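You operate a simulated robot arm through the tools that you are given. There is no shell and no other tool.

The job below is to be done with a simulated robot arm. You get a single attempt, and the scene is never put back.

## Task
Make iced water in the pink jug and stand it on the worktop by the fridge.
Fine: The dispenser is set to ICE. First ice to the 200 ML mark, then switch the ice key off, then water to the 400 ML mark, both by the push plate, spilling no more than 8 ml. Leave the other keys. Drop, topple, knock, squeeze or break nothing, catch no finger or goods in a door or drawer, and leave no more than 20 ml on worktop or floor. Set down upright: jug.

It is judged by the outcome, as a careful person would: the job done as asked, and still so three seconds after it is handed in. It fails if anything else is knocked over, pushed out of place, dropped, spilled or broken.

## Robot
A 6-joint arm with a fingered hand, fixed in place. Base frame: the origin is at the foot of the arm, x ahead of it, y to its left, z up. Units: mm, rad, N and s.
With the tool pointing down near the work surface it reaches from about 240 to 800 mm from the base axis. Its first joint turns from -2.897 to 2.897 rad. Payload 4 kg.
The tool frame sits at the grasp point between the pads (the TCP): z along the fingers, y along the line on which they close. The tips reach 26 mm beyond it. Largest opening 132 mm; the body of the gripper starts 73 mm behind the TCP. The gripper is a hand of 5 fingers: y runs from the thumb to the fingers, the wrist lies at [0, 0, -239] in the tool frame, and closing takes about 1.5 s.
Orientation is told as [roll, pitch, yaw] about the base's x, y, z axes, in that order, counted from this pose: with the fingers straight down and closing along the base's y, the tool's x points along the base's -x, its y along +y and its z along -z.

## Interface
- The arm moves only by the tool step_arm. Its argument "motion" is a list of rows, each a list of 6 numbers: the turn, a rotation vector about the tool's x, y, z in rad, then the shift along the tool's x, y, z in mm. In form: [[wx, wy, wz, tx, ty, tz], ...]. A call has 1 to 20 rows; each row is the pose to reach, as a shift and turn from the pose commanded when the call began, along the tool's axes at that moment. "hand" is the closure, from 0 (fully open) to 1 (shut), set as the call begins (left out, the last holds). Rows are played at 5 a second. More than 50 mm and 0.15 rad between two rows, or a gripper value outside its range, and nothing of the call is played. A pose out of reach is approached as far as the arm can. The call stops where the force on the tool passes 40 N (or 10 N more than at its start, if that is more) or the arm is blocked; 0.2 s more then pass. The fingers move at their own pace (about 45 mm/s each) and stop on an object; they squeeze with about 33 N. The grip force told is the motor's: it shows also when the fingers shut on nothing. Time passes only in rows, and 0.2 s behind the last, so rows that repeat a pose let the fingers close. The reply holds the time, the measured pose of the TCP, the force on the tool along the base axes, the opening and the grip force, in the units named above and with some noise, with the torque about the TCP (base axes, N m) and any sound that the robot's microphone picked up.
- Cameras (640 x 400 px; columns grow to the right, rows downward): "scene" is fixed at [49.5, -652.1, 1580.1]; the picture's right is [0.93, -0.37, 0.00], its down [-0.14, -0.35, -0.93] and it looks along [0.34, 0.86, -0.38] (base axes); focal length 323 px, centre (320, 200). "wrist" rides on the gripper at [84, 2, -97] in the tool frame; the picture's right is [-0.02, 1.00, 0.00], its down [-0.75, -0.02, -0.66] and it looks along [-0.66, -0.01, 0.75] (tool axes); focal length 270 px, centre (320, 200). There is no depth. A picture from a camera that has moved, and an enlarged one, comes with that camera's place and axes in the base frame and with its lens.
- capture(camera): a new picture of that camera. The clock stands still meanwhile.
- finger_targets(finger1, finger2, finger3, finger4, thumb_bend): sets how far each is bent, from 0 (flat) to 100 (curled in); at 30 the hand is open as for a grip, at 70 the pads meet at the TCP. One left out holds its place. A second passes; each finger stops where it meets its share of the squeeze, and holds until it gets a number again. A gripper value or a shape takes the hand back. It gives what a move gives, with no picture; readings hold the bend of each and the force on the fingers (four entries, about 0 where the hand has none), thumb and palm.
- grasp_type(shape): the hand has 5 fingers and takes this shape, open, in about a second: jaw (thumb against the fingers, like two jaws); tri (thumb and two fingers); tip (a fingertip pinch); poke (one finger out to press); point (the index stretched); flat (the hand flat); cup (the hand cupped); fist (a fist). The gripper value then closes the fingers along that shape, each until it touches; the sizes above hold for jaw. It gives what a move gives, with no picture.
- inspect(camera, box): a new picture of the part [left, top, right, bottom] of that camera's present view, enlarged. The clock stands still meanwhile.
- close_job(): hands the job in; it is judged then, once.

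Nothing tells you positions but the pictures and the camera data. Unless the task says otherwise, let go and move clear before handing in.

The tools are called after "Call:" as a command line: name --pt "numbers of a row" for each row, then --argument value for the rest, lists and objects as JSON in quotes. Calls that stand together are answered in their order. step_arm: Moves the arm, as the interface text tells. Its arguments: {"type":"object","properties":{"motion":{"type":"array","items":{"type":"array","items":{"type":"number"}}},"hand":{"type":"number"}},"required":["motion"]} The other tools are called the same way: grasp_type (shape) gives the hand a shape; finger_targets (finger1, finger2, finger3, finger4, thumb_bend) moves the fingers one by one; capture (camera) takes a picture; inspect (camera, box) takes an enlarged picture of a part of a camera's view; close_job () hands the job in.

At the start:

```text
t: 0.0
tool_pos: [377.8, -35.4, 1299.0]
orientation: [-0.001, 0.001, 0.0]
contact_force: [-0.3, 0.1, 0.5]
torque: [0.01, -0.02, -0.05]
width: 131.8
finger_force: 0.1
shape: jaw
bend: [30.0, 30.0, 30.0, 30.0, 30.0]
finger forces: [0.0, 0.1, 0.0, 0.1, 0.0, 0.0]
```

scene: 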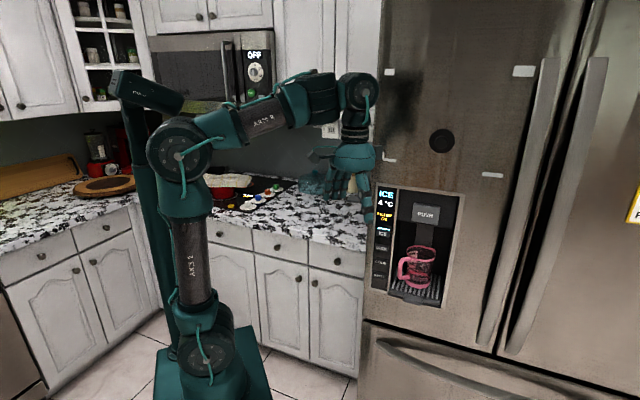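
wrist: 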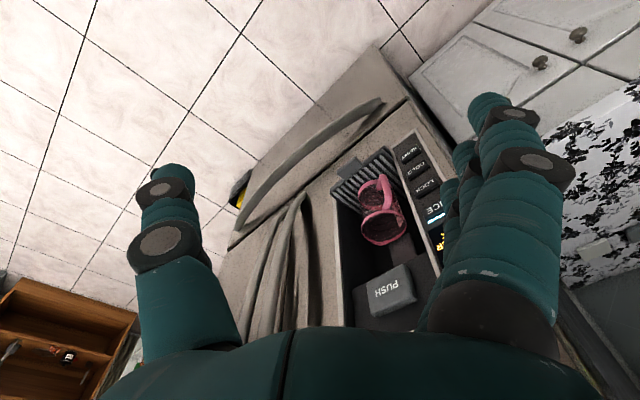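

I see the fridge with its dispenser niche, the pink jug standing on the drip tray in it, and the worktop to the left of the fridge. I'll look closer at the dispenser, keys and jug before moving.

Call:
inspect --camera "scene" --box '[360, 180, 480, 320]'

Call:
inspect --camera "wrist" --box '[320, 120, 480, 320]'

Call:
inspect --camera "scene" --box '[200, 120, 400, 260]'

```text
2.86 times, centred on (420, 250) of scene
camera zoom: at [49.5, -652.1, 1580.1], right [0.93, -0.37, 0.0], down [-0.14, -0.35, -0.93], along [0.34, 0.86, -0.38], focal length 922 px, centre (34, 57)
```

zoom: 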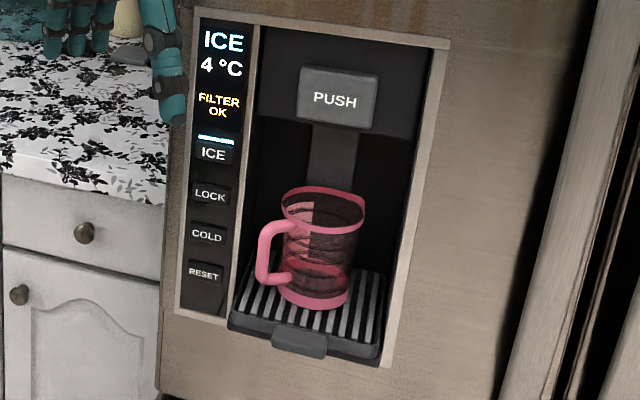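

```text
2.00 times, centred on (400, 220) of wrist
camera zoom: at [292.5, -32.8, 1396.2], right [0.02, 1.0, 0.0], down [0.75, -0.02, 0.66], along [0.66, -0.01, -0.75], focal length 541 px, centre (160, 160)
```

zoom: 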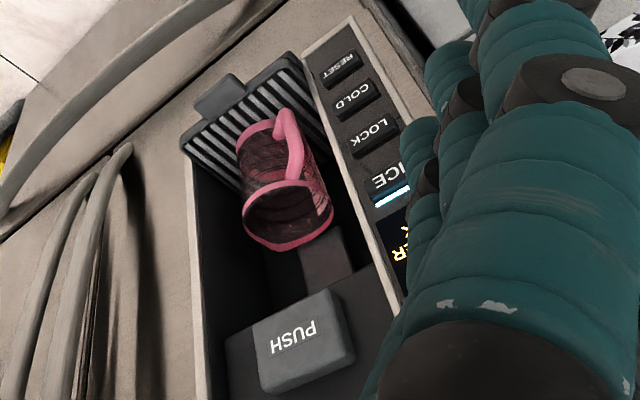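

```text
2.86 times, centred on (300, 190) of scene
camera zoom: at [49.5, -652.1, 1580.1], right [0.93, -0.37, 0.0], down [-0.14, -0.35, -0.93], along [0.34, 0.86, -0.38], focal length 922 px, centre (377, 229)
```

zoom: 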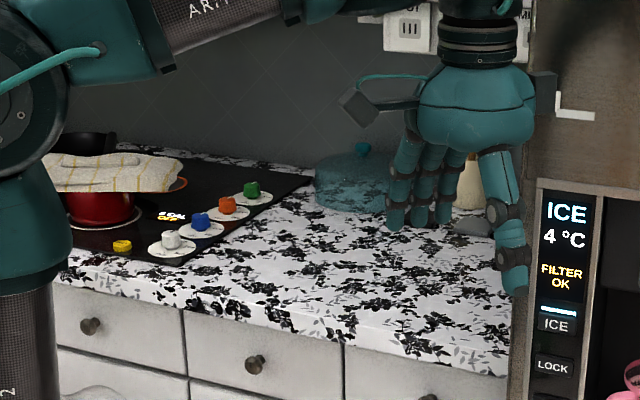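

The fridge face stands at about 45° to my axes. I put the jug at about (711, 93), base z≈879, the push plate near (682, 65, 1165) and the ICE key near (582, 140, 1085). I'll move to free space in front of the dispenser and look in more squarely.

Call:
step_arm --pt "0 0 -0.12 -8 -13 0" --pt "0 0 -0.24 -17 -26 0" --pt "0 0 -0.36 -26 -39 0" --pt "0 0 -0.48 -35 -52 0" --pt "0 0 -0.6 -44 -65 0" --pt "0 0 -0.74 -52 -76 0"

```text
t: 1.4
tool_pos: [428.2, -111.2, 1300.2]
orientation: [0.0, 0.0, 0.741]
contact_force: [0.2, -0.8, 0.3]
torque: [0.02, 0.0, 0.01]
width: 131.9
finger_force: 0.0
shape: jaw
bend: [30.0, 30.0, 30.0, 30.0, 30.0]
finger forces: [0.0, 0.1, 0.1, 0.0, 0.0, 0.0]
```

The dispenser is at yaw ≈0.74 from the arm, as expected. Next I tilt the hand up so the wrist camera looks into the niche nearly level.

Call:
step_arm --pt "0 -0.12 0 -4 -8 22" --pt "0 -0.24 0 -8 -16 44" --pt "0 -0.36 0 -11 -25 66" --pt "0 -0.48 0 -15 -34 88" --pt "0 -0.6 0 -18 -42 110"

Call:
capture --camera "wrist"

Call:
capture --camera "scene"

```text
t: 2.6
tool_pos: [467.4, -172.6, 1256.9]
orientation: [-0.136, -0.066, 0.736]
contact_force: [0.7, 4.4, 1.3]
torque: [-0.45, 0.05, -0.06]
width: 131.8
finger_force: 0.0
shape: jaw
bend: [30.0, 30.0, 30.0, 30.0, 30.0]
finger forces: [0.0, 0.0, 0.1, 0.1, 0.0, 0.0]
out of reach, approached as far as the arm can: row 1, 2, 3, 4, 5
```

```text
taken
camera wrist: at [390.7, -221.3, 1346.9], right [-0.64, 0.75, -0.13], down [0.47, 0.53, 0.7], along [0.6, 0.39, -0.7], focal length 270 px, centre (320, 200)
```

wrist: 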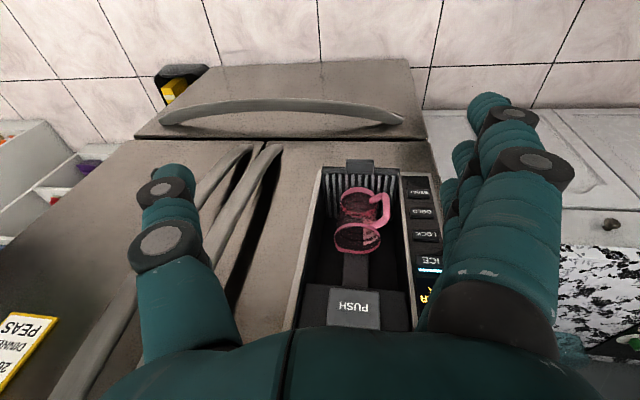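

```text
taken
```

scene: 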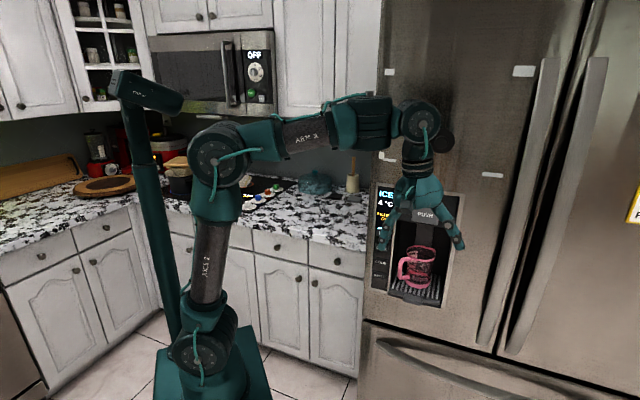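

The arm could not take that tilt there. In the wrist view, the jug stands centred in the niche, its handle towards me, with the plate well above its rim. I'll test a tilt within the arm's own plane to learn what it can do.

Call:
step_arm --pt "0.113 -0.064 0 0 0 0" --pt "0.226 -0.127 0 0 0 0" --pt "0.339 -0.191 0 0 0 0"

Call:
inspect --camera "wrist" --box '[280, 140, 480, 340]'

```text
t: 3.4
tool_pos: [470.0, -172.2, 1254.7]
orientation: [-0.485, -0.247, 0.817]
contact_force: [-0.4, -0.3, -0.8]
torque: [0.0, 0.0, 0.01]
width: 132.0
finger_force: 0.0
shape: jaw
bend: [30.0, 30.0, 30.0, 30.0, 30.0]
finger forces: [0.0, 0.1, 0.0, 0.0, 0.0, 0.1]
```

```text
2.00 times, centred on (380, 240) of wrist
camera zoom: at [365.6, -215.7, 1317.1], right [-0.56, 0.7, -0.45], down [0.19, 0.63, 0.76], along [0.81, 0.34, -0.48], focal length 541 px, centre (200, 120)
```

zoom: 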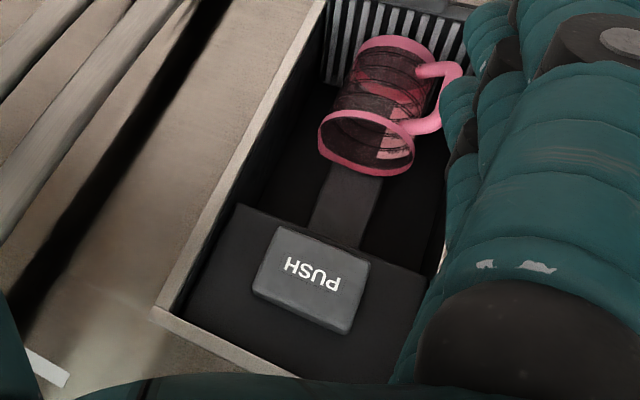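

Tilting in the arm's own plane works. Now I'll look for the measuring marks on the jug.

Call:
inspect --camera "scene" --box '[390, 235, 450, 300]'

Call:
inspect --camera "wrist" --box '[370, 140, 430, 240]'

Call:
capture --camera "wrist"

Call:
inspect --camera "scene" --box '[230, 140, 400, 260]'

```text
6.15 times, centred on (420, 268) of scene
camera zoom: at [49.5, -652.1, 1580.1], right [0.93, -0.37, 0.0], down [-0.14, -0.35, -0.93], along [0.34, 0.86, -0.38], focal length 1985 px, centre (-295, -215)
```

zoom: 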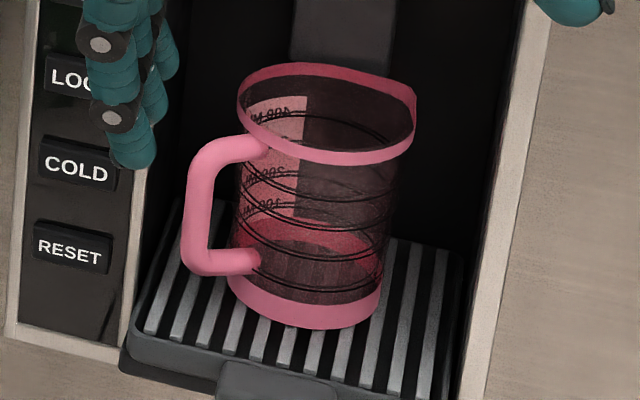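

```text
4.00 times, centred on (400, 190) of wrist
camera zoom: at [365.6, -215.7, 1317.1], right [-0.56, 0.7, -0.45], down [0.19, 0.63, 0.76], along [0.81, 0.34, -0.48], focal length 1081 px, centre (0, 240)
```

zoom: 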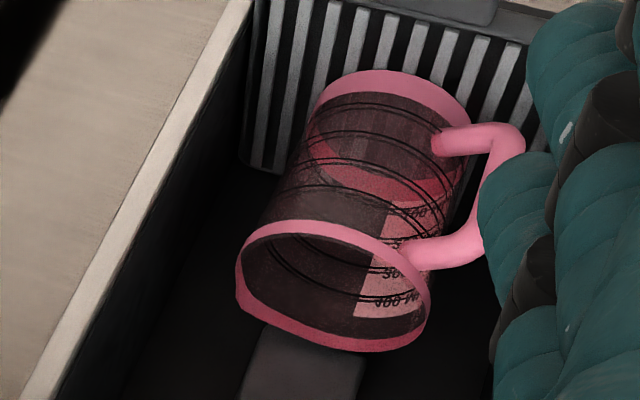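

```text
taken
camera wrist: at [365.6, -215.7, 1317.1], right [-0.56, 0.7, -0.45], down [0.19, 0.63, 0.76], along [0.81, 0.34, -0.48], focal length 270 px, centre (320, 200)
```

wrist: 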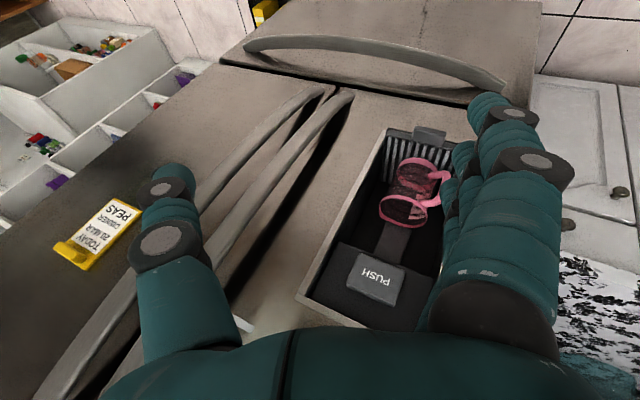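

```text
3.33 times, centred on (315, 200) of scene
camera zoom: at [49.5, -652.1, 1580.1], right [0.93, -0.37, 0.0], down [-0.14, -0.35, -0.93], along [0.34, 0.86, -0.38], focal length 1075 px, centre (337, 200)
```

zoom: 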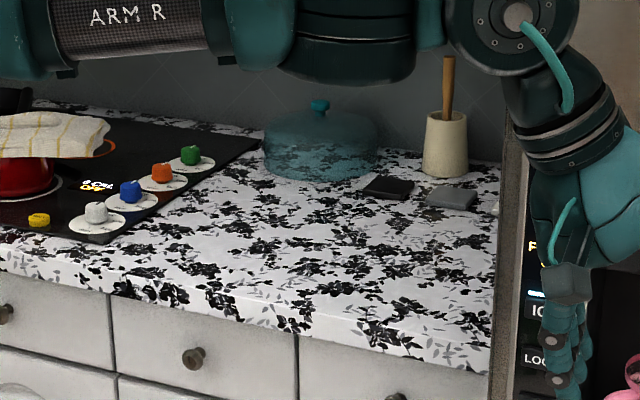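

The jug carries ring marks, with 100, 200 and 400 ML readable on a side label. The worktop just left of the fridge has clear space in front of the crock and coasters. Next I'll form the poke shape in free space to see where the fingertip lies.

Call:
grasp_type --shape "poke"

Call:
capture --camera "wrist"

Call:
inspect --camera "scene" --box '[340, 60, 500, 320]'

```text
t: 4.3
tool_pos: [469.8, -172.0, 1255.6]
orientation: [-0.482, -0.246, 0.817]
contact_force: [-0.4, -0.7, 0.5]
torque: [-0.01, -0.01, 0.0]
width: 0.2
finger_force: 0.1
shape: poke
bend: [100.0, 100.0, 100.0, 100.0, 47.0]
finger forces: [0.1, 0.0, 0.1, 0.1, 0.0, 0.0]
```

```text
taken
camera wrist: at [365.5, -215.7, 1317.6], right [-0.56, 0.7, -0.44], down [0.19, 0.63, 0.76], along [0.81, 0.34, -0.48], focal length 270 px, centre (320, 200)
```

wrist: 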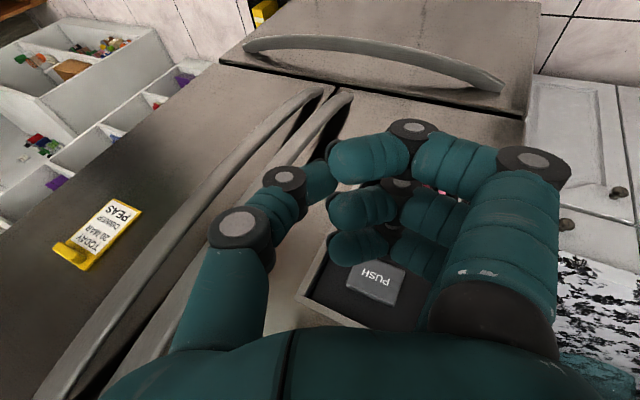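

```text
1.54 times, centred on (420, 190) of scene
camera zoom: at [49.5, -652.1, 1580.1], right [0.93, -0.37, 0.0], down [-0.14, -0.35, -0.93], along [0.34, 0.86, -0.38], focal length 496 px, centre (166, 215)
```

zoom: 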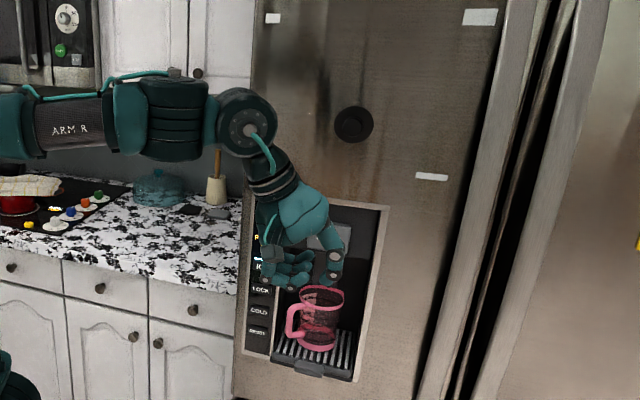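

Poke curls all four fingers here. I'll see what "point" gives.

Call:
grasp_type --shape "point"

Call:
capture --camera "wrist"

Call:
inspect --camera "scene" --box '[380, 130, 480, 260]'

```text
t: 5.2
tool_pos: [469.8, -172.3, 1254.6]
orientation: [-0.48, -0.244, 0.819]
contact_force: [-0.3, -0.2, -0.5]
torque: [0.0, 0.0, -0.01]
width: 125.8
finger_force: 0.1
shape: point
bend: [28.0, 100.0, 100.0, 100.0, 55.0]
finger forces: [0.0, 0.1, 0.0, 0.1, 0.0, 0.1]
```

```text
taken
camera wrist: at [365.5, -215.7, 1317.6], right [-0.56, 0.7, -0.44], down [0.19, 0.63, 0.76], along [0.81, 0.34, -0.48], focal length 270 px, centre (320, 200)
```

wrist: 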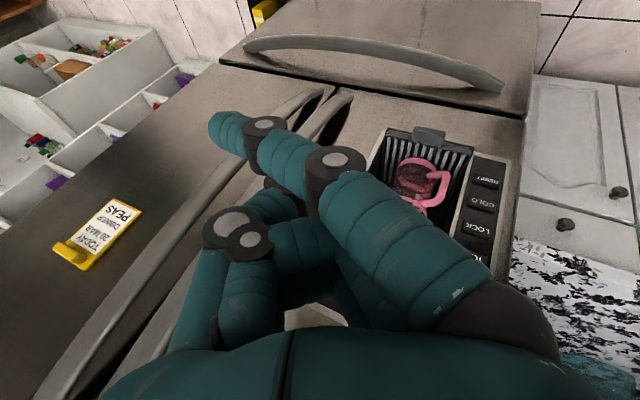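

```text
3.08 times, centred on (430, 195) of scene
camera zoom: at [49.5, -652.1, 1580.1], right [0.93, -0.37, 0.0], down [-0.14, -0.35, -0.93], along [0.34, 0.86, -0.38], focal length 993 px, centre (-18, 215)
```

zoom: 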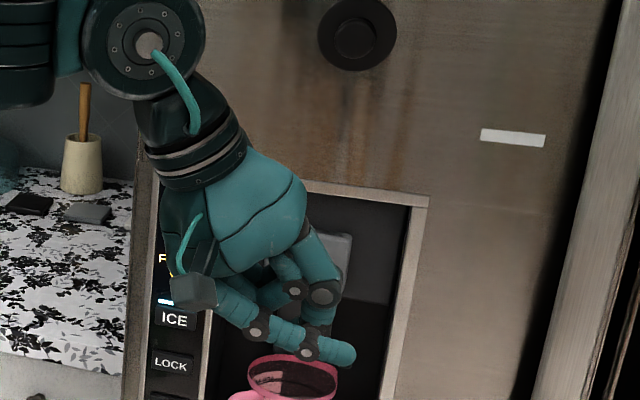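

In "point" the index slants across towards the thumb. I'll set the fingers one by one instead: index straight, the others curled.

Call:
finger_targets --finger1 20 --finger2 100 --finger3 100 --finger4 100 --thumb_bend 60

Call:
capture --camera "wrist"

Call:
inspect --camera "scene" --box '[380, 130, 480, 260]'

```text
t: 6.2
tool_pos: [469.4, -172.3, 1255.5]
orientation: [-0.48, -0.246, 0.819]
contact_force: [0.0, -0.1, 0.7]
torque: [-0.02, 0.01, 0.0]
width: 101.2
finger_force: 0.0
shape: fingers
bend: [20.0, 100.0, 100.0, 100.0, 60.0]
finger forces: [0.0, 0.0, 0.1, 0.1, 0.1, 0.0]
```

```text
taken
camera wrist: at [365.4, -215.6, 1317.6], right [-0.56, 0.7, -0.45], down [0.19, 0.63, 0.76], along [0.81, 0.34, -0.48], focal length 270 px, centre (320, 200)
```

wrist: 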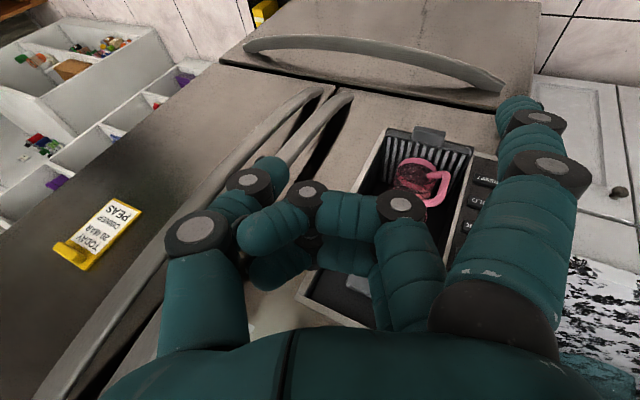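

```text
3.08 times, centred on (430, 195) of scene
camera zoom: at [49.5, -652.1, 1580.1], right [0.93, -0.37, 0.0], down [-0.14, -0.35, -0.93], along [0.34, 0.86, -0.38], focal length 993 px, centre (-18, 215)
```

zoom: 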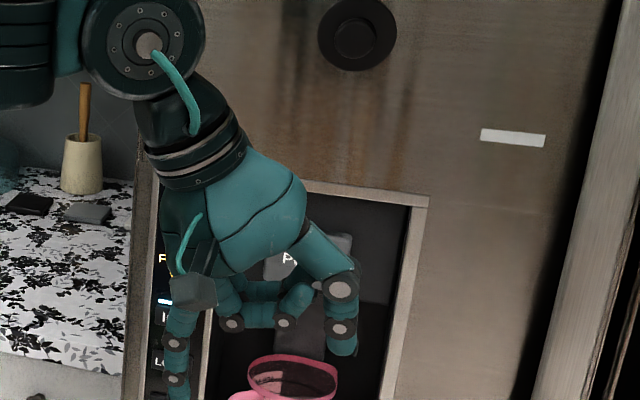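

The index now stands straight. I'll test whether the arm can turn its fingers towards the fridge, 45° down, from a spot well clear in front of the dispenser.

Call:
step_arm --pt "-0.076 -0.0867 0.0235 -23 4.7 4.2" --pt "-0.152 -0.173 0.047 -46 9.4 8.4" --pt "-0.228 -0.26 0.0705 -69 14 12.7" --pt "-0.304 -0.347 0.094 -93 18.7 17" --pt "-0.38 -0.433 0.1175 -116 23.4 21" --pt "-0.456 -0.52 0.141 -139 28 25.4"

Call:
capture --camera "wrist"

Call:
capture --camera "scene"

```text
t: 7.6
tool_pos: [558.5, -58.1, 1255.1]
orientation: [-0.008, -0.78, 0.805]
contact_force: [-0.3, -0.3, 0.1]
torque: [0.0, 0.02, 0.03]
width: 101.3
finger_force: 0.1
shape: fingers
bend: [20.0, 100.0, 100.0, 100.0, 60.0]
finger forces: [0.0, 0.1, 0.0, 0.0, 0.0, 0.0]
```

```text
taken
camera wrist: at [467.7, -149.4, 1264.8], right [-0.71, 0.71, 0.01], down [0.06, 0.04, 1.0], along [0.7, 0.71, -0.07], focal length 270 px, centre (320, 200)
```

wrist: 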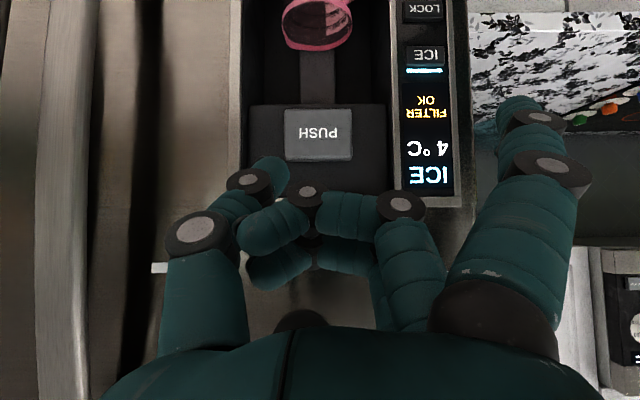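

```text
taken
```

scene: 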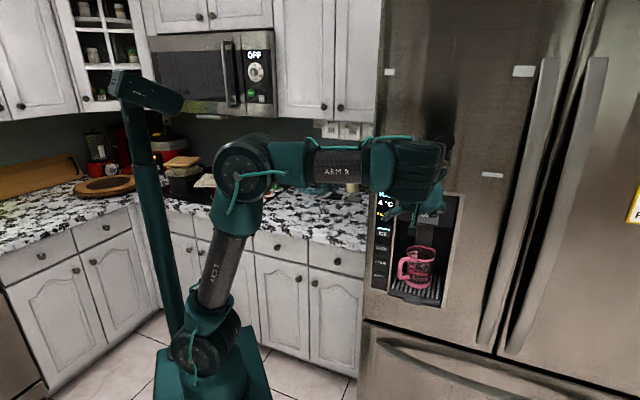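

The arm reaches this pose well and the camera looks straight at the dispenser. The face is at 45°, the plate sits centred at p≈438 and z≈1170, and the ICE key is lit. To make the index tip lead the knuckles, I'll level the hand further and set the index a bit more bent.

Call:
step_arm --pt "0 -0.125 0 5.5 -20 5" --pt "0 -0.25 0 11 -40 10" --pt "0 -0.375 0 16.6 -60 15" --pt "0 -0.5 0 22.2 -80 20.2"

Call:
finger_targets --finger1 30 --thumb_bend 80

Call:
capture --camera "wrist"

Call:
capture --camera "scene"

```text
t: 8.6
tool_pos: [613.6, -116.2, 1226.3]
orientation: [-0.028, -1.282, 0.827]
contact_force: [-0.5, 0.0, 0.5]
torque: [0.0, 0.0, -0.02]
width: 101.4
finger_force: 0.0
shape: fingers
bend: [20.0, 100.0, 100.0, 100.0, 60.0]
finger forces: [0.0, 0.0, 0.0, 0.0, 0.0, 0.0]
```

```text
t: 9.6
tool_pos: [613.7, -116.6, 1224.8]
orientation: [-0.026, -1.278, 0.824]
contact_force: [0.1, -0.5, -0.1]
torque: [0.0, -0.01, 0.01]
width: 66.2
finger_force: 0.1
shape: fingers
bend: [30.0, 100.0, 100.0, 100.0, 79.0]
finger forces: [0.0, 0.0, 0.0, 0.0, 0.1, 0.0]
```

```text
taken
camera wrist: at [531.2, -199.4, 1173.1], right [-0.71, 0.7, 0.01], down [-0.28, -0.3, 0.91], along [0.64, 0.65, 0.41], focal length 270 px, centre (320, 200)
```

wrist: 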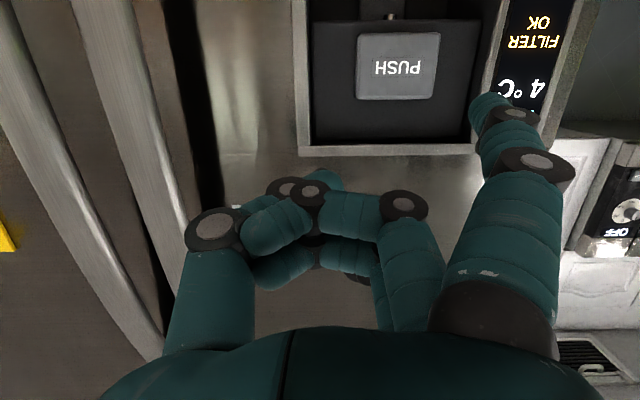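

```text
taken
```

scene: 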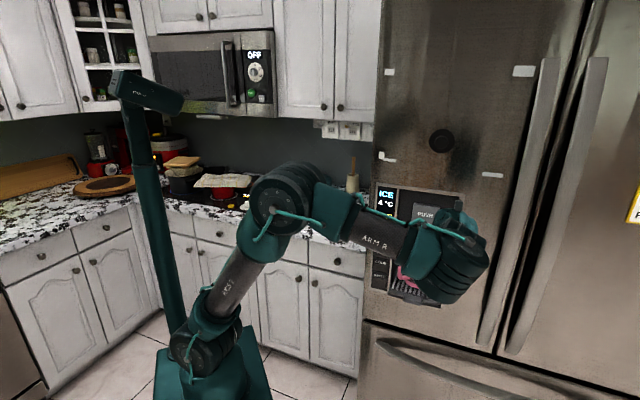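

The level pose makes the forearm hide the jug from the scene camera, so I prefer the 45° tilt. There finger 4 (the upper one) leads when straightened, so I'll tilt back to 45°, extend finger 4 as the pressing finger and curl the rest.

Call:
step_arm --pt "0 0.125 0 13 0 11" --pt "0 0.25 0 26 0 22" --pt "0 0.375 0 39 0 33.5" --pt "0 0.5 0 51.3 -1 45"

Call:
finger_targets --finger1 100 --finger2 100 --finger3 100 --finger4 30 --thumb_bend 90

Call:
capture --camera "wrist"

Call:
capture --camera "scene"

```text
t: 10.6
tool_pos: [634.7, -95.9, 1163.9]
orientation: [-0.01, -0.778, 0.806]
contact_force: [0.6, -0.5, -0.6]
torque: [0.01, -0.01, -0.01]
width: 65.8
finger_force: 0.1
shape: fingers
bend: [30.0, 100.0, 100.0, 100.0, 79.0]
finger forces: [0.0, 0.0, 0.0, 0.0, 0.0, 0.0]
```

```text
t: 11.6
tool_pos: [633.5, -95.7, 1163.2]
orientation: [-0.009, -0.782, 0.806]
contact_force: [0.3, -0.3, 0.2]
torque: [0.01, 0.03, -0.02]
width: 40.7
finger_force: 0.0
shape: fingers
bend: [100.0, 100.0, 100.0, 30.0, 85.0]
finger forces: [0.0, 0.0, 0.0, 0.0, 0.0, 0.0]
```

```text
taken
camera wrist: at [544.0, -187.0, 1173.9], right [-0.71, 0.71, 0.01], down [0.06, 0.05, 1.0], along [0.7, 0.71, -0.07], focal length 270 px, centre (320, 200)
```

wrist: 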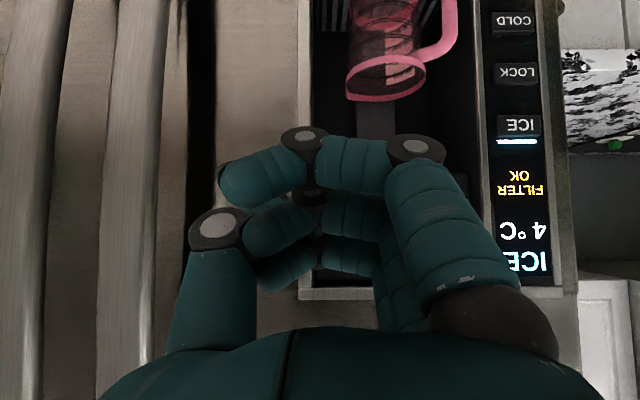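

```text
taken
```

scene: 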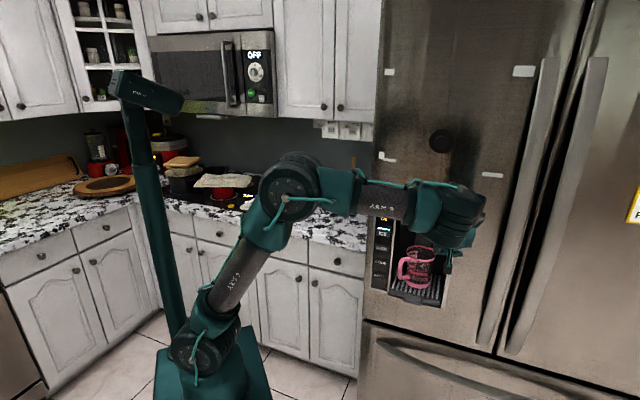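

The jug stays visible from the scene camera in this pose. I'll check where the extended finger is from the scene view.

Call:
inspect --camera "scene" --box '[360, 160, 500, 320]'

Call:
inspect --camera "wrist" --box '[300, 0, 600, 180]'

```text
2.50 times, centred on (430, 240) of scene
camera zoom: at [49.5, -652.1, 1580.1], right [0.93, -0.37, 0.0], down [-0.14, -0.35, -0.93], along [0.34, 0.86, -0.38], focal length 806 px, centre (45, 100)
```

zoom: 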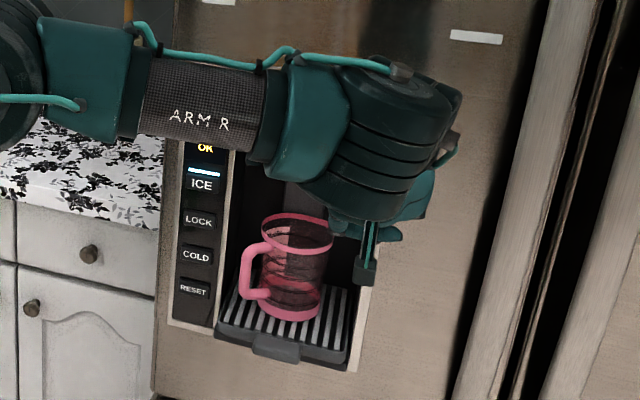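

```text
2.13 times, centred on (450, 90) of wrist
camera zoom: at [544.0, -187.0, 1173.9], right [-0.71, 0.71, 0.01], down [0.06, 0.05, 1.0], along [0.7, 0.71, -0.07], focal length 577 px, centre (43, 435)
```

zoom: 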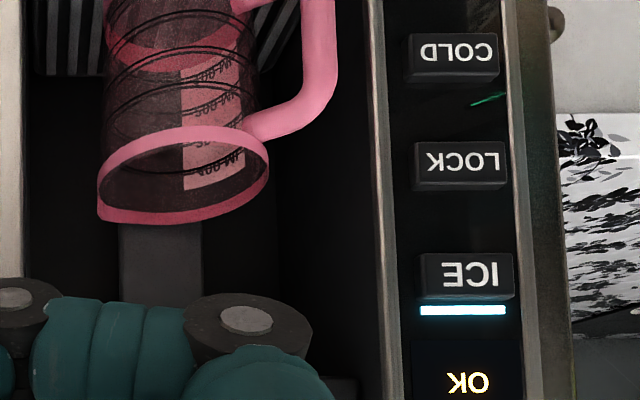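

The wrist camera shows the marks on the jug well. Now I'll bring the extended finger towards the centre of the plate, stopping about 25 mm short.

Call:
step_arm --pt "0 0 0 -11.6 0 12.4" --pt "0 0 0 -23.2 -0.5 24.8" --pt "0 0 0 -35 -1 37.2" --pt "0 0 0 -46.6 -1.5 49.6" --pt "0 0 0 -58.2 -1.8 62"

Call:
capture --camera "wrist"

Call:
inspect --camera "scene" --box '[360, 160, 500, 320]'

```text
t: 12.8
tool_pos: [695.2, -36.2, 1161.6]
orientation: [-0.007, -0.782, 0.81]
contact_force: [0.7, 0.3, 0.1]
torque: [0.01, 0.01, 0.0]
width: 40.8
finger_force: 0.0
shape: fingers
bend: [100.0, 100.0, 100.0, 30.0, 85.0]
finger forces: [0.1, 0.1, 0.0, 0.0, 0.0, 0.0]
```

```text
taken
camera wrist: at [605.2, -127.1, 1171.1], right [-0.71, 0.71, 0.01], down [0.06, 0.05, 1.0], along [0.7, 0.71, -0.07], focal length 270 px, centre (320, 200)
```

wrist: 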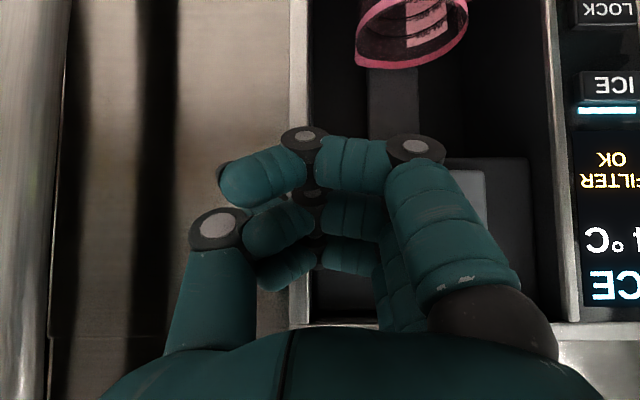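

```text
2.50 times, centred on (430, 240) of scene
camera zoom: at [49.5, -652.1, 1580.1], right [0.93, -0.37, 0.0], down [-0.14, -0.35, -0.93], along [0.34, 0.86, -0.38], focal length 806 px, centre (45, 100)
```

zoom: 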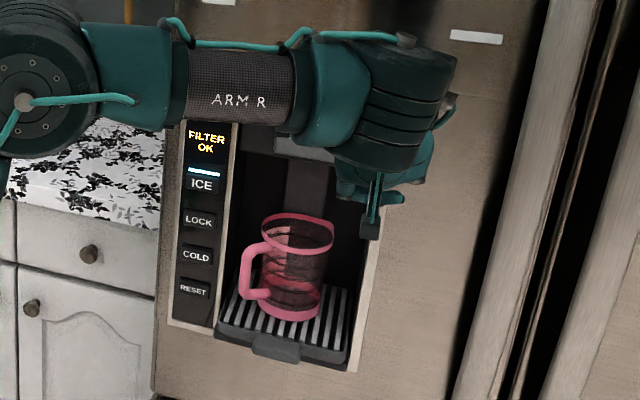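

The finger is about 24 mm short of the plate by my estimate. I'll creep forward in small steps, watching the force.

Call:
step_arm --pt "0 0 0 -3.5 -0.1 3.5" --pt "0 0 0 -7.1 -0.2 7" --pt "0 0 0 -10.6 -0.3 10.6"

Call:
inspect --camera "scene" --box '[390, 180, 470, 310]'

```text
t: 13.6
tool_pos: [706.1, -25.9, 1160.0]
orientation: [-0.01, -0.78, 0.807]
contact_force: [-0.4, -0.1, 0.4]
torque: [-0.01, -0.01, 0.03]
width: 40.5
finger_force: 0.1
shape: fingers
bend: [100.0, 100.0, 100.0, 30.0, 85.0]
finger forces: [0.1, 0.0, 0.0, 0.0, 0.1, 0.0]
```

```text
3.08 times, centred on (430, 245) of scene
camera zoom: at [49.5, -652.1, 1580.1], right [0.93, -0.37, 0.0], down [-0.14, -0.35, -0.93], along [0.34, 0.86, -0.38], focal length 993 px, centre (-18, 62)
```

zoom: 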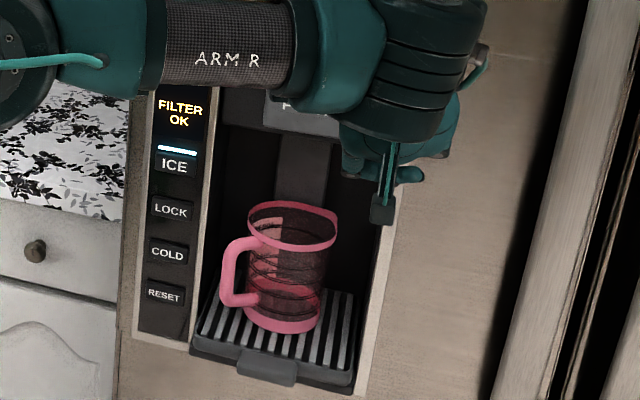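

No contact yet. A baseline close-up of the jug first, then a further small step.

Call:
inspect --camera "scene" --box '[394, 240, 446, 295]'

Call:
step_arm --pt "0 0 0 -2.1 0 2.1" --pt "0 0 0 -4.2 -0.1 4.2"

```text
7.27 times, centred on (420, 268) of scene
camera zoom: at [49.5, -652.1, 1580.1], right [0.93, -0.37, 0.0], down [-0.14, -0.35, -0.93], along [0.34, 0.86, -0.38], focal length 2346 px, centre (-407, -291)
```

zoom: 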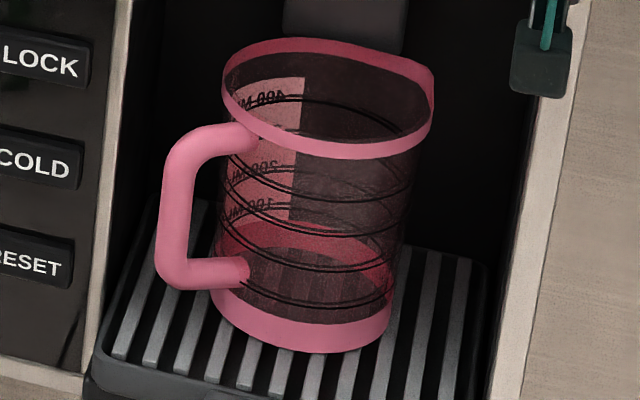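

```text
t: 14.2
tool_pos: [711.3, -22.0, 1160.0]
orientation: [-0.008, -0.78, 0.806]
contact_force: [-0.1, 0.4, -1.1]
torque: [0.04, -0.02, 0.0]
width: 40.8
finger_force: 0.3
shape: fingers
bend: [100.0, 100.0, 100.0, 30.0, 85.0]
finger forces: [0.1, 0.0, 0.1, 0.3, 0.0, 0.1]
```

A first hint of touch on finger 4 (0.3 N). I'll press on a couple of millimetres at a time.

Call:
step_arm --pt "0 0 0 -2.1 0 2.1"

Call:
inspect --camera "scene" --box '[394, 240, 446, 295]'

```text
t: 14.6
tool_pos: [711.7, -21.0, 1160.3]
orientation: [-0.009, -0.781, 0.806]
contact_force: [-0.5, -0.1, 0.4]
torque: [-0.04, 0.03, 0.07]
width: 40.9
finger_force: 0.7
shape: fingers
bend: [100.0, 100.0, 100.0, 30.0, 85.0]
finger forces: [0.0, 0.0, 0.0, 0.9, 0.1, 0.1]
```

```text
7.27 times, centred on (420, 268) of scene
camera zoom: at [49.5, -652.1, 1580.1], right [0.93, -0.37, 0.0], down [-0.14, -0.35, -0.93], along [0.34, 0.86, -0.38], focal length 2346 px, centre (-407, -291)
```

zoom: 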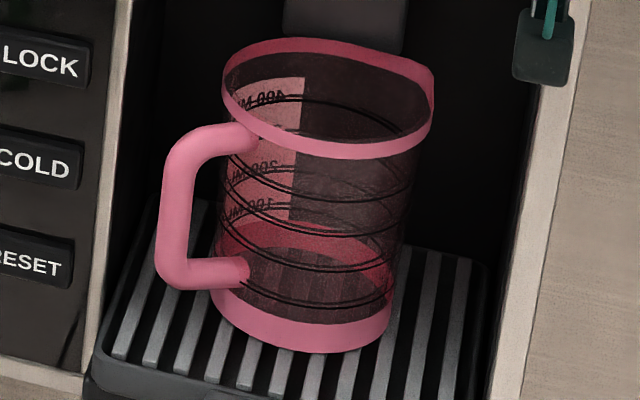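

Finger 4 is on the plate (0.9 N) and nothing is flowing yet. I'll press a little further.

Call:
step_arm --pt "0 0 0 -2.8 0 2.8"

Call:
inspect --camera "scene" --box '[390, 200, 450, 295]'

```text
t: 15.0
tool_pos: [715.1, -16.4, 1160.2]
orientation: [-0.009, -0.781, 0.806]
contact_force: [-1.0, -1.5, 0.2]
torque: [-0.04, -0.01, 0.14]
width: 40.7
finger_force: 1.1
shape: fingers
bend: [100.0, 100.0, 100.0, 30.0, 85.0]
finger forces: [0.0, 0.0, 0.0, 1.7, 0.1, 0.0]
heard: click
```

```text
4.21 times, centred on (420, 248) of scene
camera zoom: at [49.5, -652.1, 1580.1], right [0.93, -0.37, 0.0], down [-0.14, -0.35, -0.93], along [0.34, 0.86, -0.38], focal length 1358 px, centre (-101, 0)
```

zoom: 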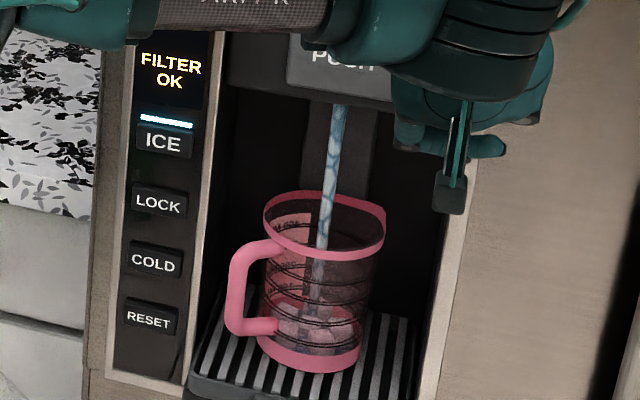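

There was a click and the ice stream is falling inside the jug. I'll hold in short steps and watch the level.

Call:
step_arm --pt "0 0 0 0 0 0"

Call:
inspect --camera "scene" --box '[394, 240, 446, 295]'

```text
t: 15.4
tool_pos: [715.0, -18.7, 1161.6]
orientation: [-0.008, -0.781, 0.806]
contact_force: [-1.7, -2.1, -0.3]
torque: [-0.01, -0.04, 0.13]
width: 40.8
finger_force: 0.8
shape: fingers
bend: [100.0, 100.0, 100.0, 30.0, 85.0]
finger forces: [0.0, 0.0, 0.0, 1.8, 0.0, 0.0]
```

```text
7.27 times, centred on (420, 268) of scene
camera zoom: at [49.5, -652.1, 1580.1], right [0.93, -0.37, 0.0], down [-0.14, -0.35, -0.93], along [0.34, 0.86, -0.38], focal length 2346 px, centre (-407, -291)
```

zoom: 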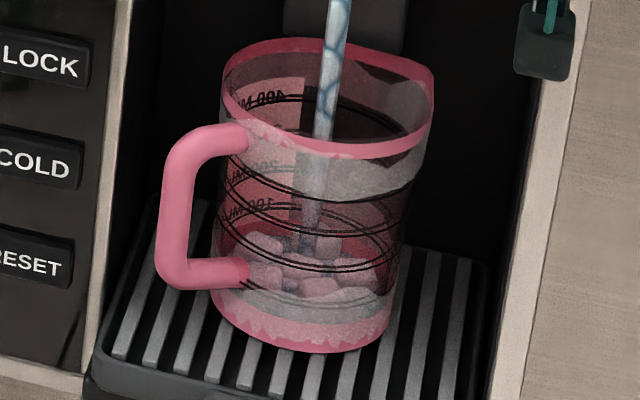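

Ice is building on the bottom. I'll hold on.

Call:
step_arm --pt "0 0 0 0 0 0" --pt "0 0 0 0 0 0"

Call:
inspect --camera "scene" --box '[394, 240, 446, 295]'

```text
t: 16.0
tool_pos: [714.9, -18.0, 1160.5]
orientation: [-0.009, -0.78, 0.804]
contact_force: [-1.1, -1.3, -0.1]
torque: [0.04, -0.01, 0.1]
width: 40.5
finger_force: 0.9
shape: fingers
bend: [100.0, 100.0, 100.0, 30.0, 85.0]
finger forces: [0.0, 0.0, 0.0, 1.7, 0.1, 0.0]
```

```text
7.27 times, centred on (420, 268) of scene
camera zoom: at [49.5, -652.1, 1580.1], right [0.93, -0.37, 0.0], down [-0.14, -0.35, -0.93], along [0.34, 0.86, -0.38], focal length 2346 px, centre (-407, -291)
```

zoom: 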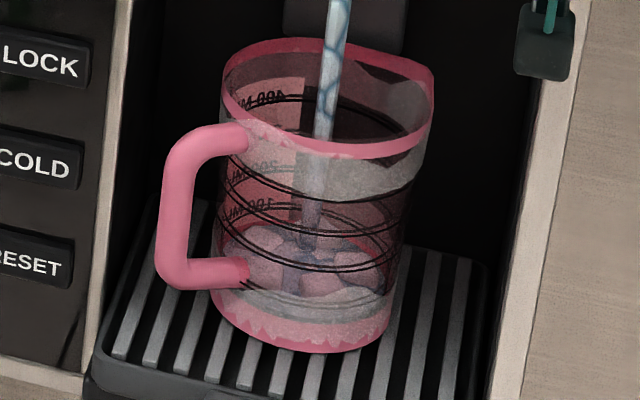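

The level is rising slowly. I'll keep holding.

Call:
step_arm --pt "0 0 0 0 0 0" --pt "0 0 0 0 0 0" --pt "0 0 0 0 0 0"

Call:
inspect --camera "scene" --box '[394, 240, 446, 295]'

```text
t: 16.8
tool_pos: [715.3, -18.3, 1160.9]
orientation: [-0.008, -0.78, 0.806]
contact_force: [-0.5, -2.0, 0.3]
torque: [0.01, 0.02, 0.13]
width: 40.7
finger_force: 1.0
shape: fingers
bend: [100.0, 100.0, 100.0, 30.0, 85.0]
finger forces: [0.0, 0.0, 0.1, 1.8, 0.0, 0.0]
```

```text
7.27 times, centred on (420, 268) of scene
camera zoom: at [49.5, -652.1, 1580.1], right [0.93, -0.37, 0.0], down [-0.14, -0.35, -0.93], along [0.34, 0.86, -0.38], focal length 2346 px, centre (-407, -291)
```

zoom: 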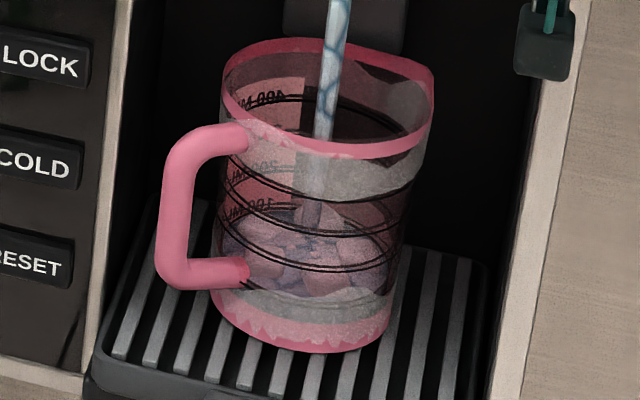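

I'll zoom tighter to read the level against the rings.

Call:
inspect --camera "scene" --box '[408, 252, 434, 288]'

```text
11.11 times, centred on (421, 270) of scene
camera zoom: at [49.5, -652.1, 1580.1], right [0.93, -0.37, 0.0], down [-0.14, -0.35, -0.93], along [0.34, 0.86, -0.38], focal length 3584 px, centre (-802, -578)
```

zoom: 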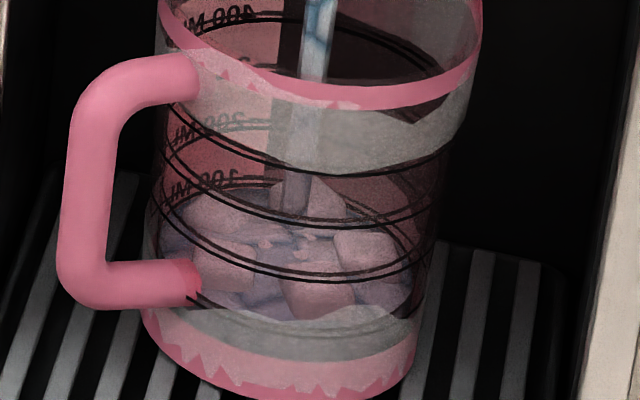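

By my reading ring 100 now runs at the front/back rows 333/187 in this view, ring 200 at 275/130. The ice is around 100 ml, so I'll go on in short holds.

Call:
step_arm --pt "0 0 0 0 0 0"

Call:
inspect --camera "scene" --box '[408, 252, 434, 288]'

```text
t: 17.2
tool_pos: [714.8, -17.8, 1160.7]
orientation: [-0.008, -0.78, 0.807]
contact_force: [-1.2, -1.2, 0.6]
torque: [0.01, -0.03, 0.14]
width: 40.6
finger_force: 0.7
shape: fingers
bend: [100.0, 100.0, 100.0, 30.0, 85.0]
finger forces: [0.1, 0.1, 0.1, 1.7, 0.1, 0.0]
```

```text
11.11 times, centred on (421, 270) of scene
camera zoom: at [49.5, -652.1, 1580.1], right [0.93, -0.37, 0.0], down [-0.14, -0.35, -0.93], along [0.34, 0.86, -0.38], focal length 3584 px, centre (-802, -578)
```

zoom: 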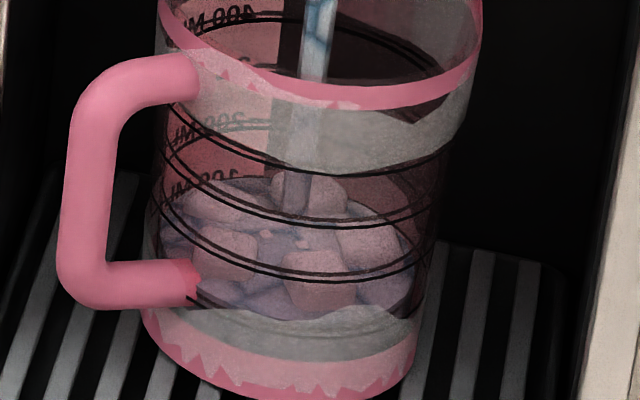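

The surface has just reached the 100 ring. Next short hold.

Call:
step_arm --pt "0 0 0 0 0 0" --pt "0 0 0 0 0 0"

Call:
inspect --camera "scene" --box '[408, 252, 434, 288]'

```text
t: 17.8
tool_pos: [715.4, -17.9, 1160.9]
orientation: [-0.008, -0.78, 0.806]
contact_force: [-0.7, -1.6, 0.5]
torque: [0.03, -0.03, 0.1]
width: 40.6
finger_force: 0.2
shape: fingers
bend: [100.0, 100.0, 100.0, 30.0, 85.0]
finger forces: [0.0, 0.1, 0.0, 1.7, 0.0, 0.1]
```

```text
11.11 times, centred on (421, 270) of scene
camera zoom: at [49.5, -652.1, 1580.1], right [0.93, -0.37, 0.0], down [-0.14, -0.35, -0.93], along [0.34, 0.86, -0.38], focal length 3584 px, centre (-802, -578)
```

zoom: 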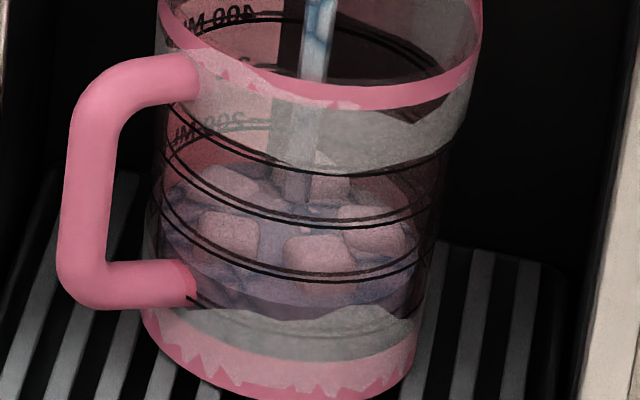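

Level ≈125 ml by the label lines, rising at about 40–45 ml/s. I'll hold for 0.8 s more, then check again.

Call:
step_arm --pt "0 0 0 0 0 0" --pt "0 0 0 0 0 0" --pt "0 0 0 0 0 0"

Call:
inspect --camera "scene" --box '[408, 252, 434, 288]'

```text
t: 18.6
tool_pos: [715.3, -18.3, 1160.6]
orientation: [-0.007, -0.78, 0.807]
contact_force: [-1.1, -2.2, -0.7]
torque: [0.03, -0.01, 0.11]
width: 40.5
finger_force: 0.7
shape: fingers
bend: [100.0, 100.0, 100.0, 30.0, 85.0]
finger forces: [0.1, 0.1, 0.1, 1.7, 0.0, 0.1]
```

```text
11.11 times, centred on (421, 270) of scene
camera zoom: at [49.5, -652.1, 1580.1], right [0.93, -0.37, 0.0], down [-0.14, -0.35, -0.93], along [0.34, 0.86, -0.38], focal length 3584 px, centre (-802, -578)
```

zoom: 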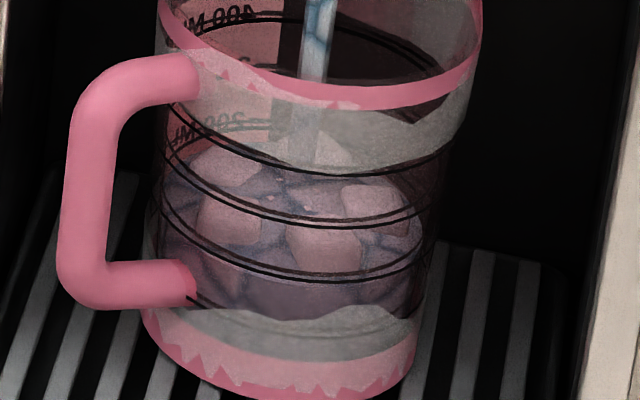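

Level ≈162 ml. One more minimal hold.

Call:
step_arm --pt "0 0 0 0 0 0"

Call:
inspect --camera "scene" --box '[408, 252, 434, 288]'

```text
t: 19.0
tool_pos: [715.1, -17.5, 1160.4]
orientation: [-0.009, -0.778, 0.806]
contact_force: [-0.9, -1.0, 0.3]
torque: [-0.04, -0.02, 0.11]
width: 40.6
finger_force: 0.8
shape: fingers
bend: [100.0, 100.0, 100.0, 30.0, 85.0]
finger forces: [0.0, 0.0, 0.0, 1.8, 0.1, 0.0]
```

```text
11.11 times, centred on (421, 270) of scene
camera zoom: at [49.5, -652.1, 1580.1], right [0.93, -0.37, 0.0], down [-0.14, -0.35, -0.93], along [0.34, 0.86, -0.38], focal length 3584 px, centre (-802, -578)
```

zoom: 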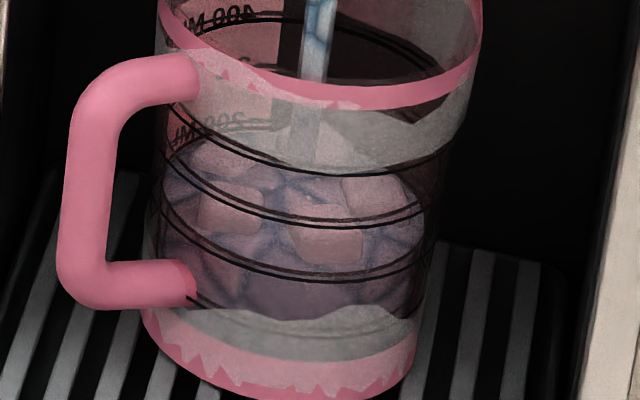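

Level ≈175 ml. I'll hold one more 0.2 s row, then release in the same call and let the last ice fall.

Call:
step_arm --pt "0 0 0 0 0 0" --pt "0 0 0 8.5 0.2 -8.5" --pt "0 0 0 8.5 0.2 -8.5"

Call:
inspect --camera "scene" --box '[408, 252, 434, 288]'

Call:
inspect --camera "scene" --box '[390, 200, 450, 295]'

```text
t: 19.8
tool_pos: [706.1, -27.2, 1160.9]
orientation: [-0.011, -0.779, 0.807]
contact_force: [-0.5, -0.2, 0.1]
torque: [-0.03, 0.02, -0.02]
width: 40.6
finger_force: 0.0
shape: fingers
bend: [100.0, 100.0, 100.0, 30.0, 85.0]
finger forces: [0.1, 0.0, 0.1, 0.0, 0.0, 0.1]
```

```text
11.11 times, centred on (421, 270) of scene
camera zoom: at [49.5, -652.1, 1580.1], right [0.93, -0.37, 0.0], down [-0.14, -0.35, -0.93], along [0.34, 0.86, -0.38], focal length 3584 px, centre (-802, -578)
```

zoom: 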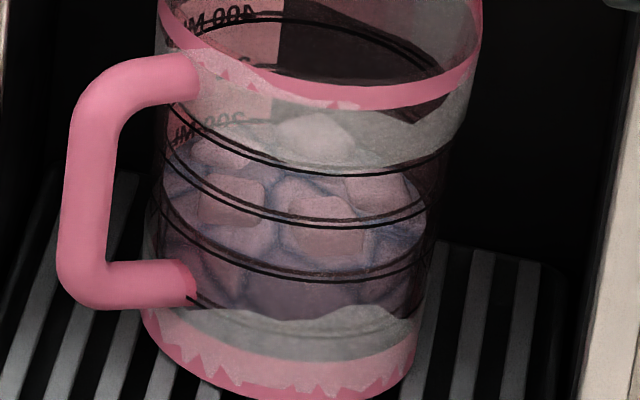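

```text
4.21 times, centred on (420, 248) of scene
camera zoom: at [49.5, -652.1, 1580.1], right [0.93, -0.37, 0.0], down [-0.14, -0.35, -0.93], along [0.34, 0.86, -0.38], focal length 1358 px, centre (-101, 0)
```

zoom: 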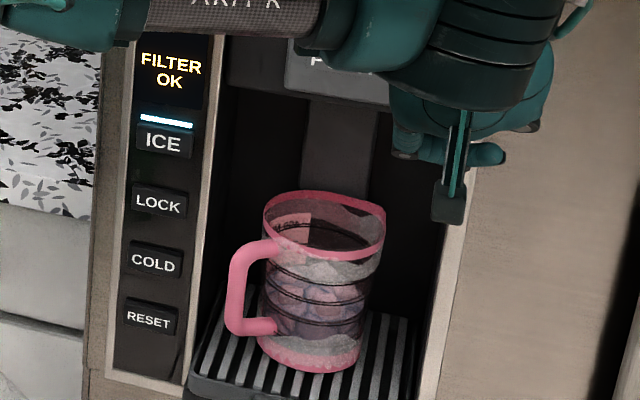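

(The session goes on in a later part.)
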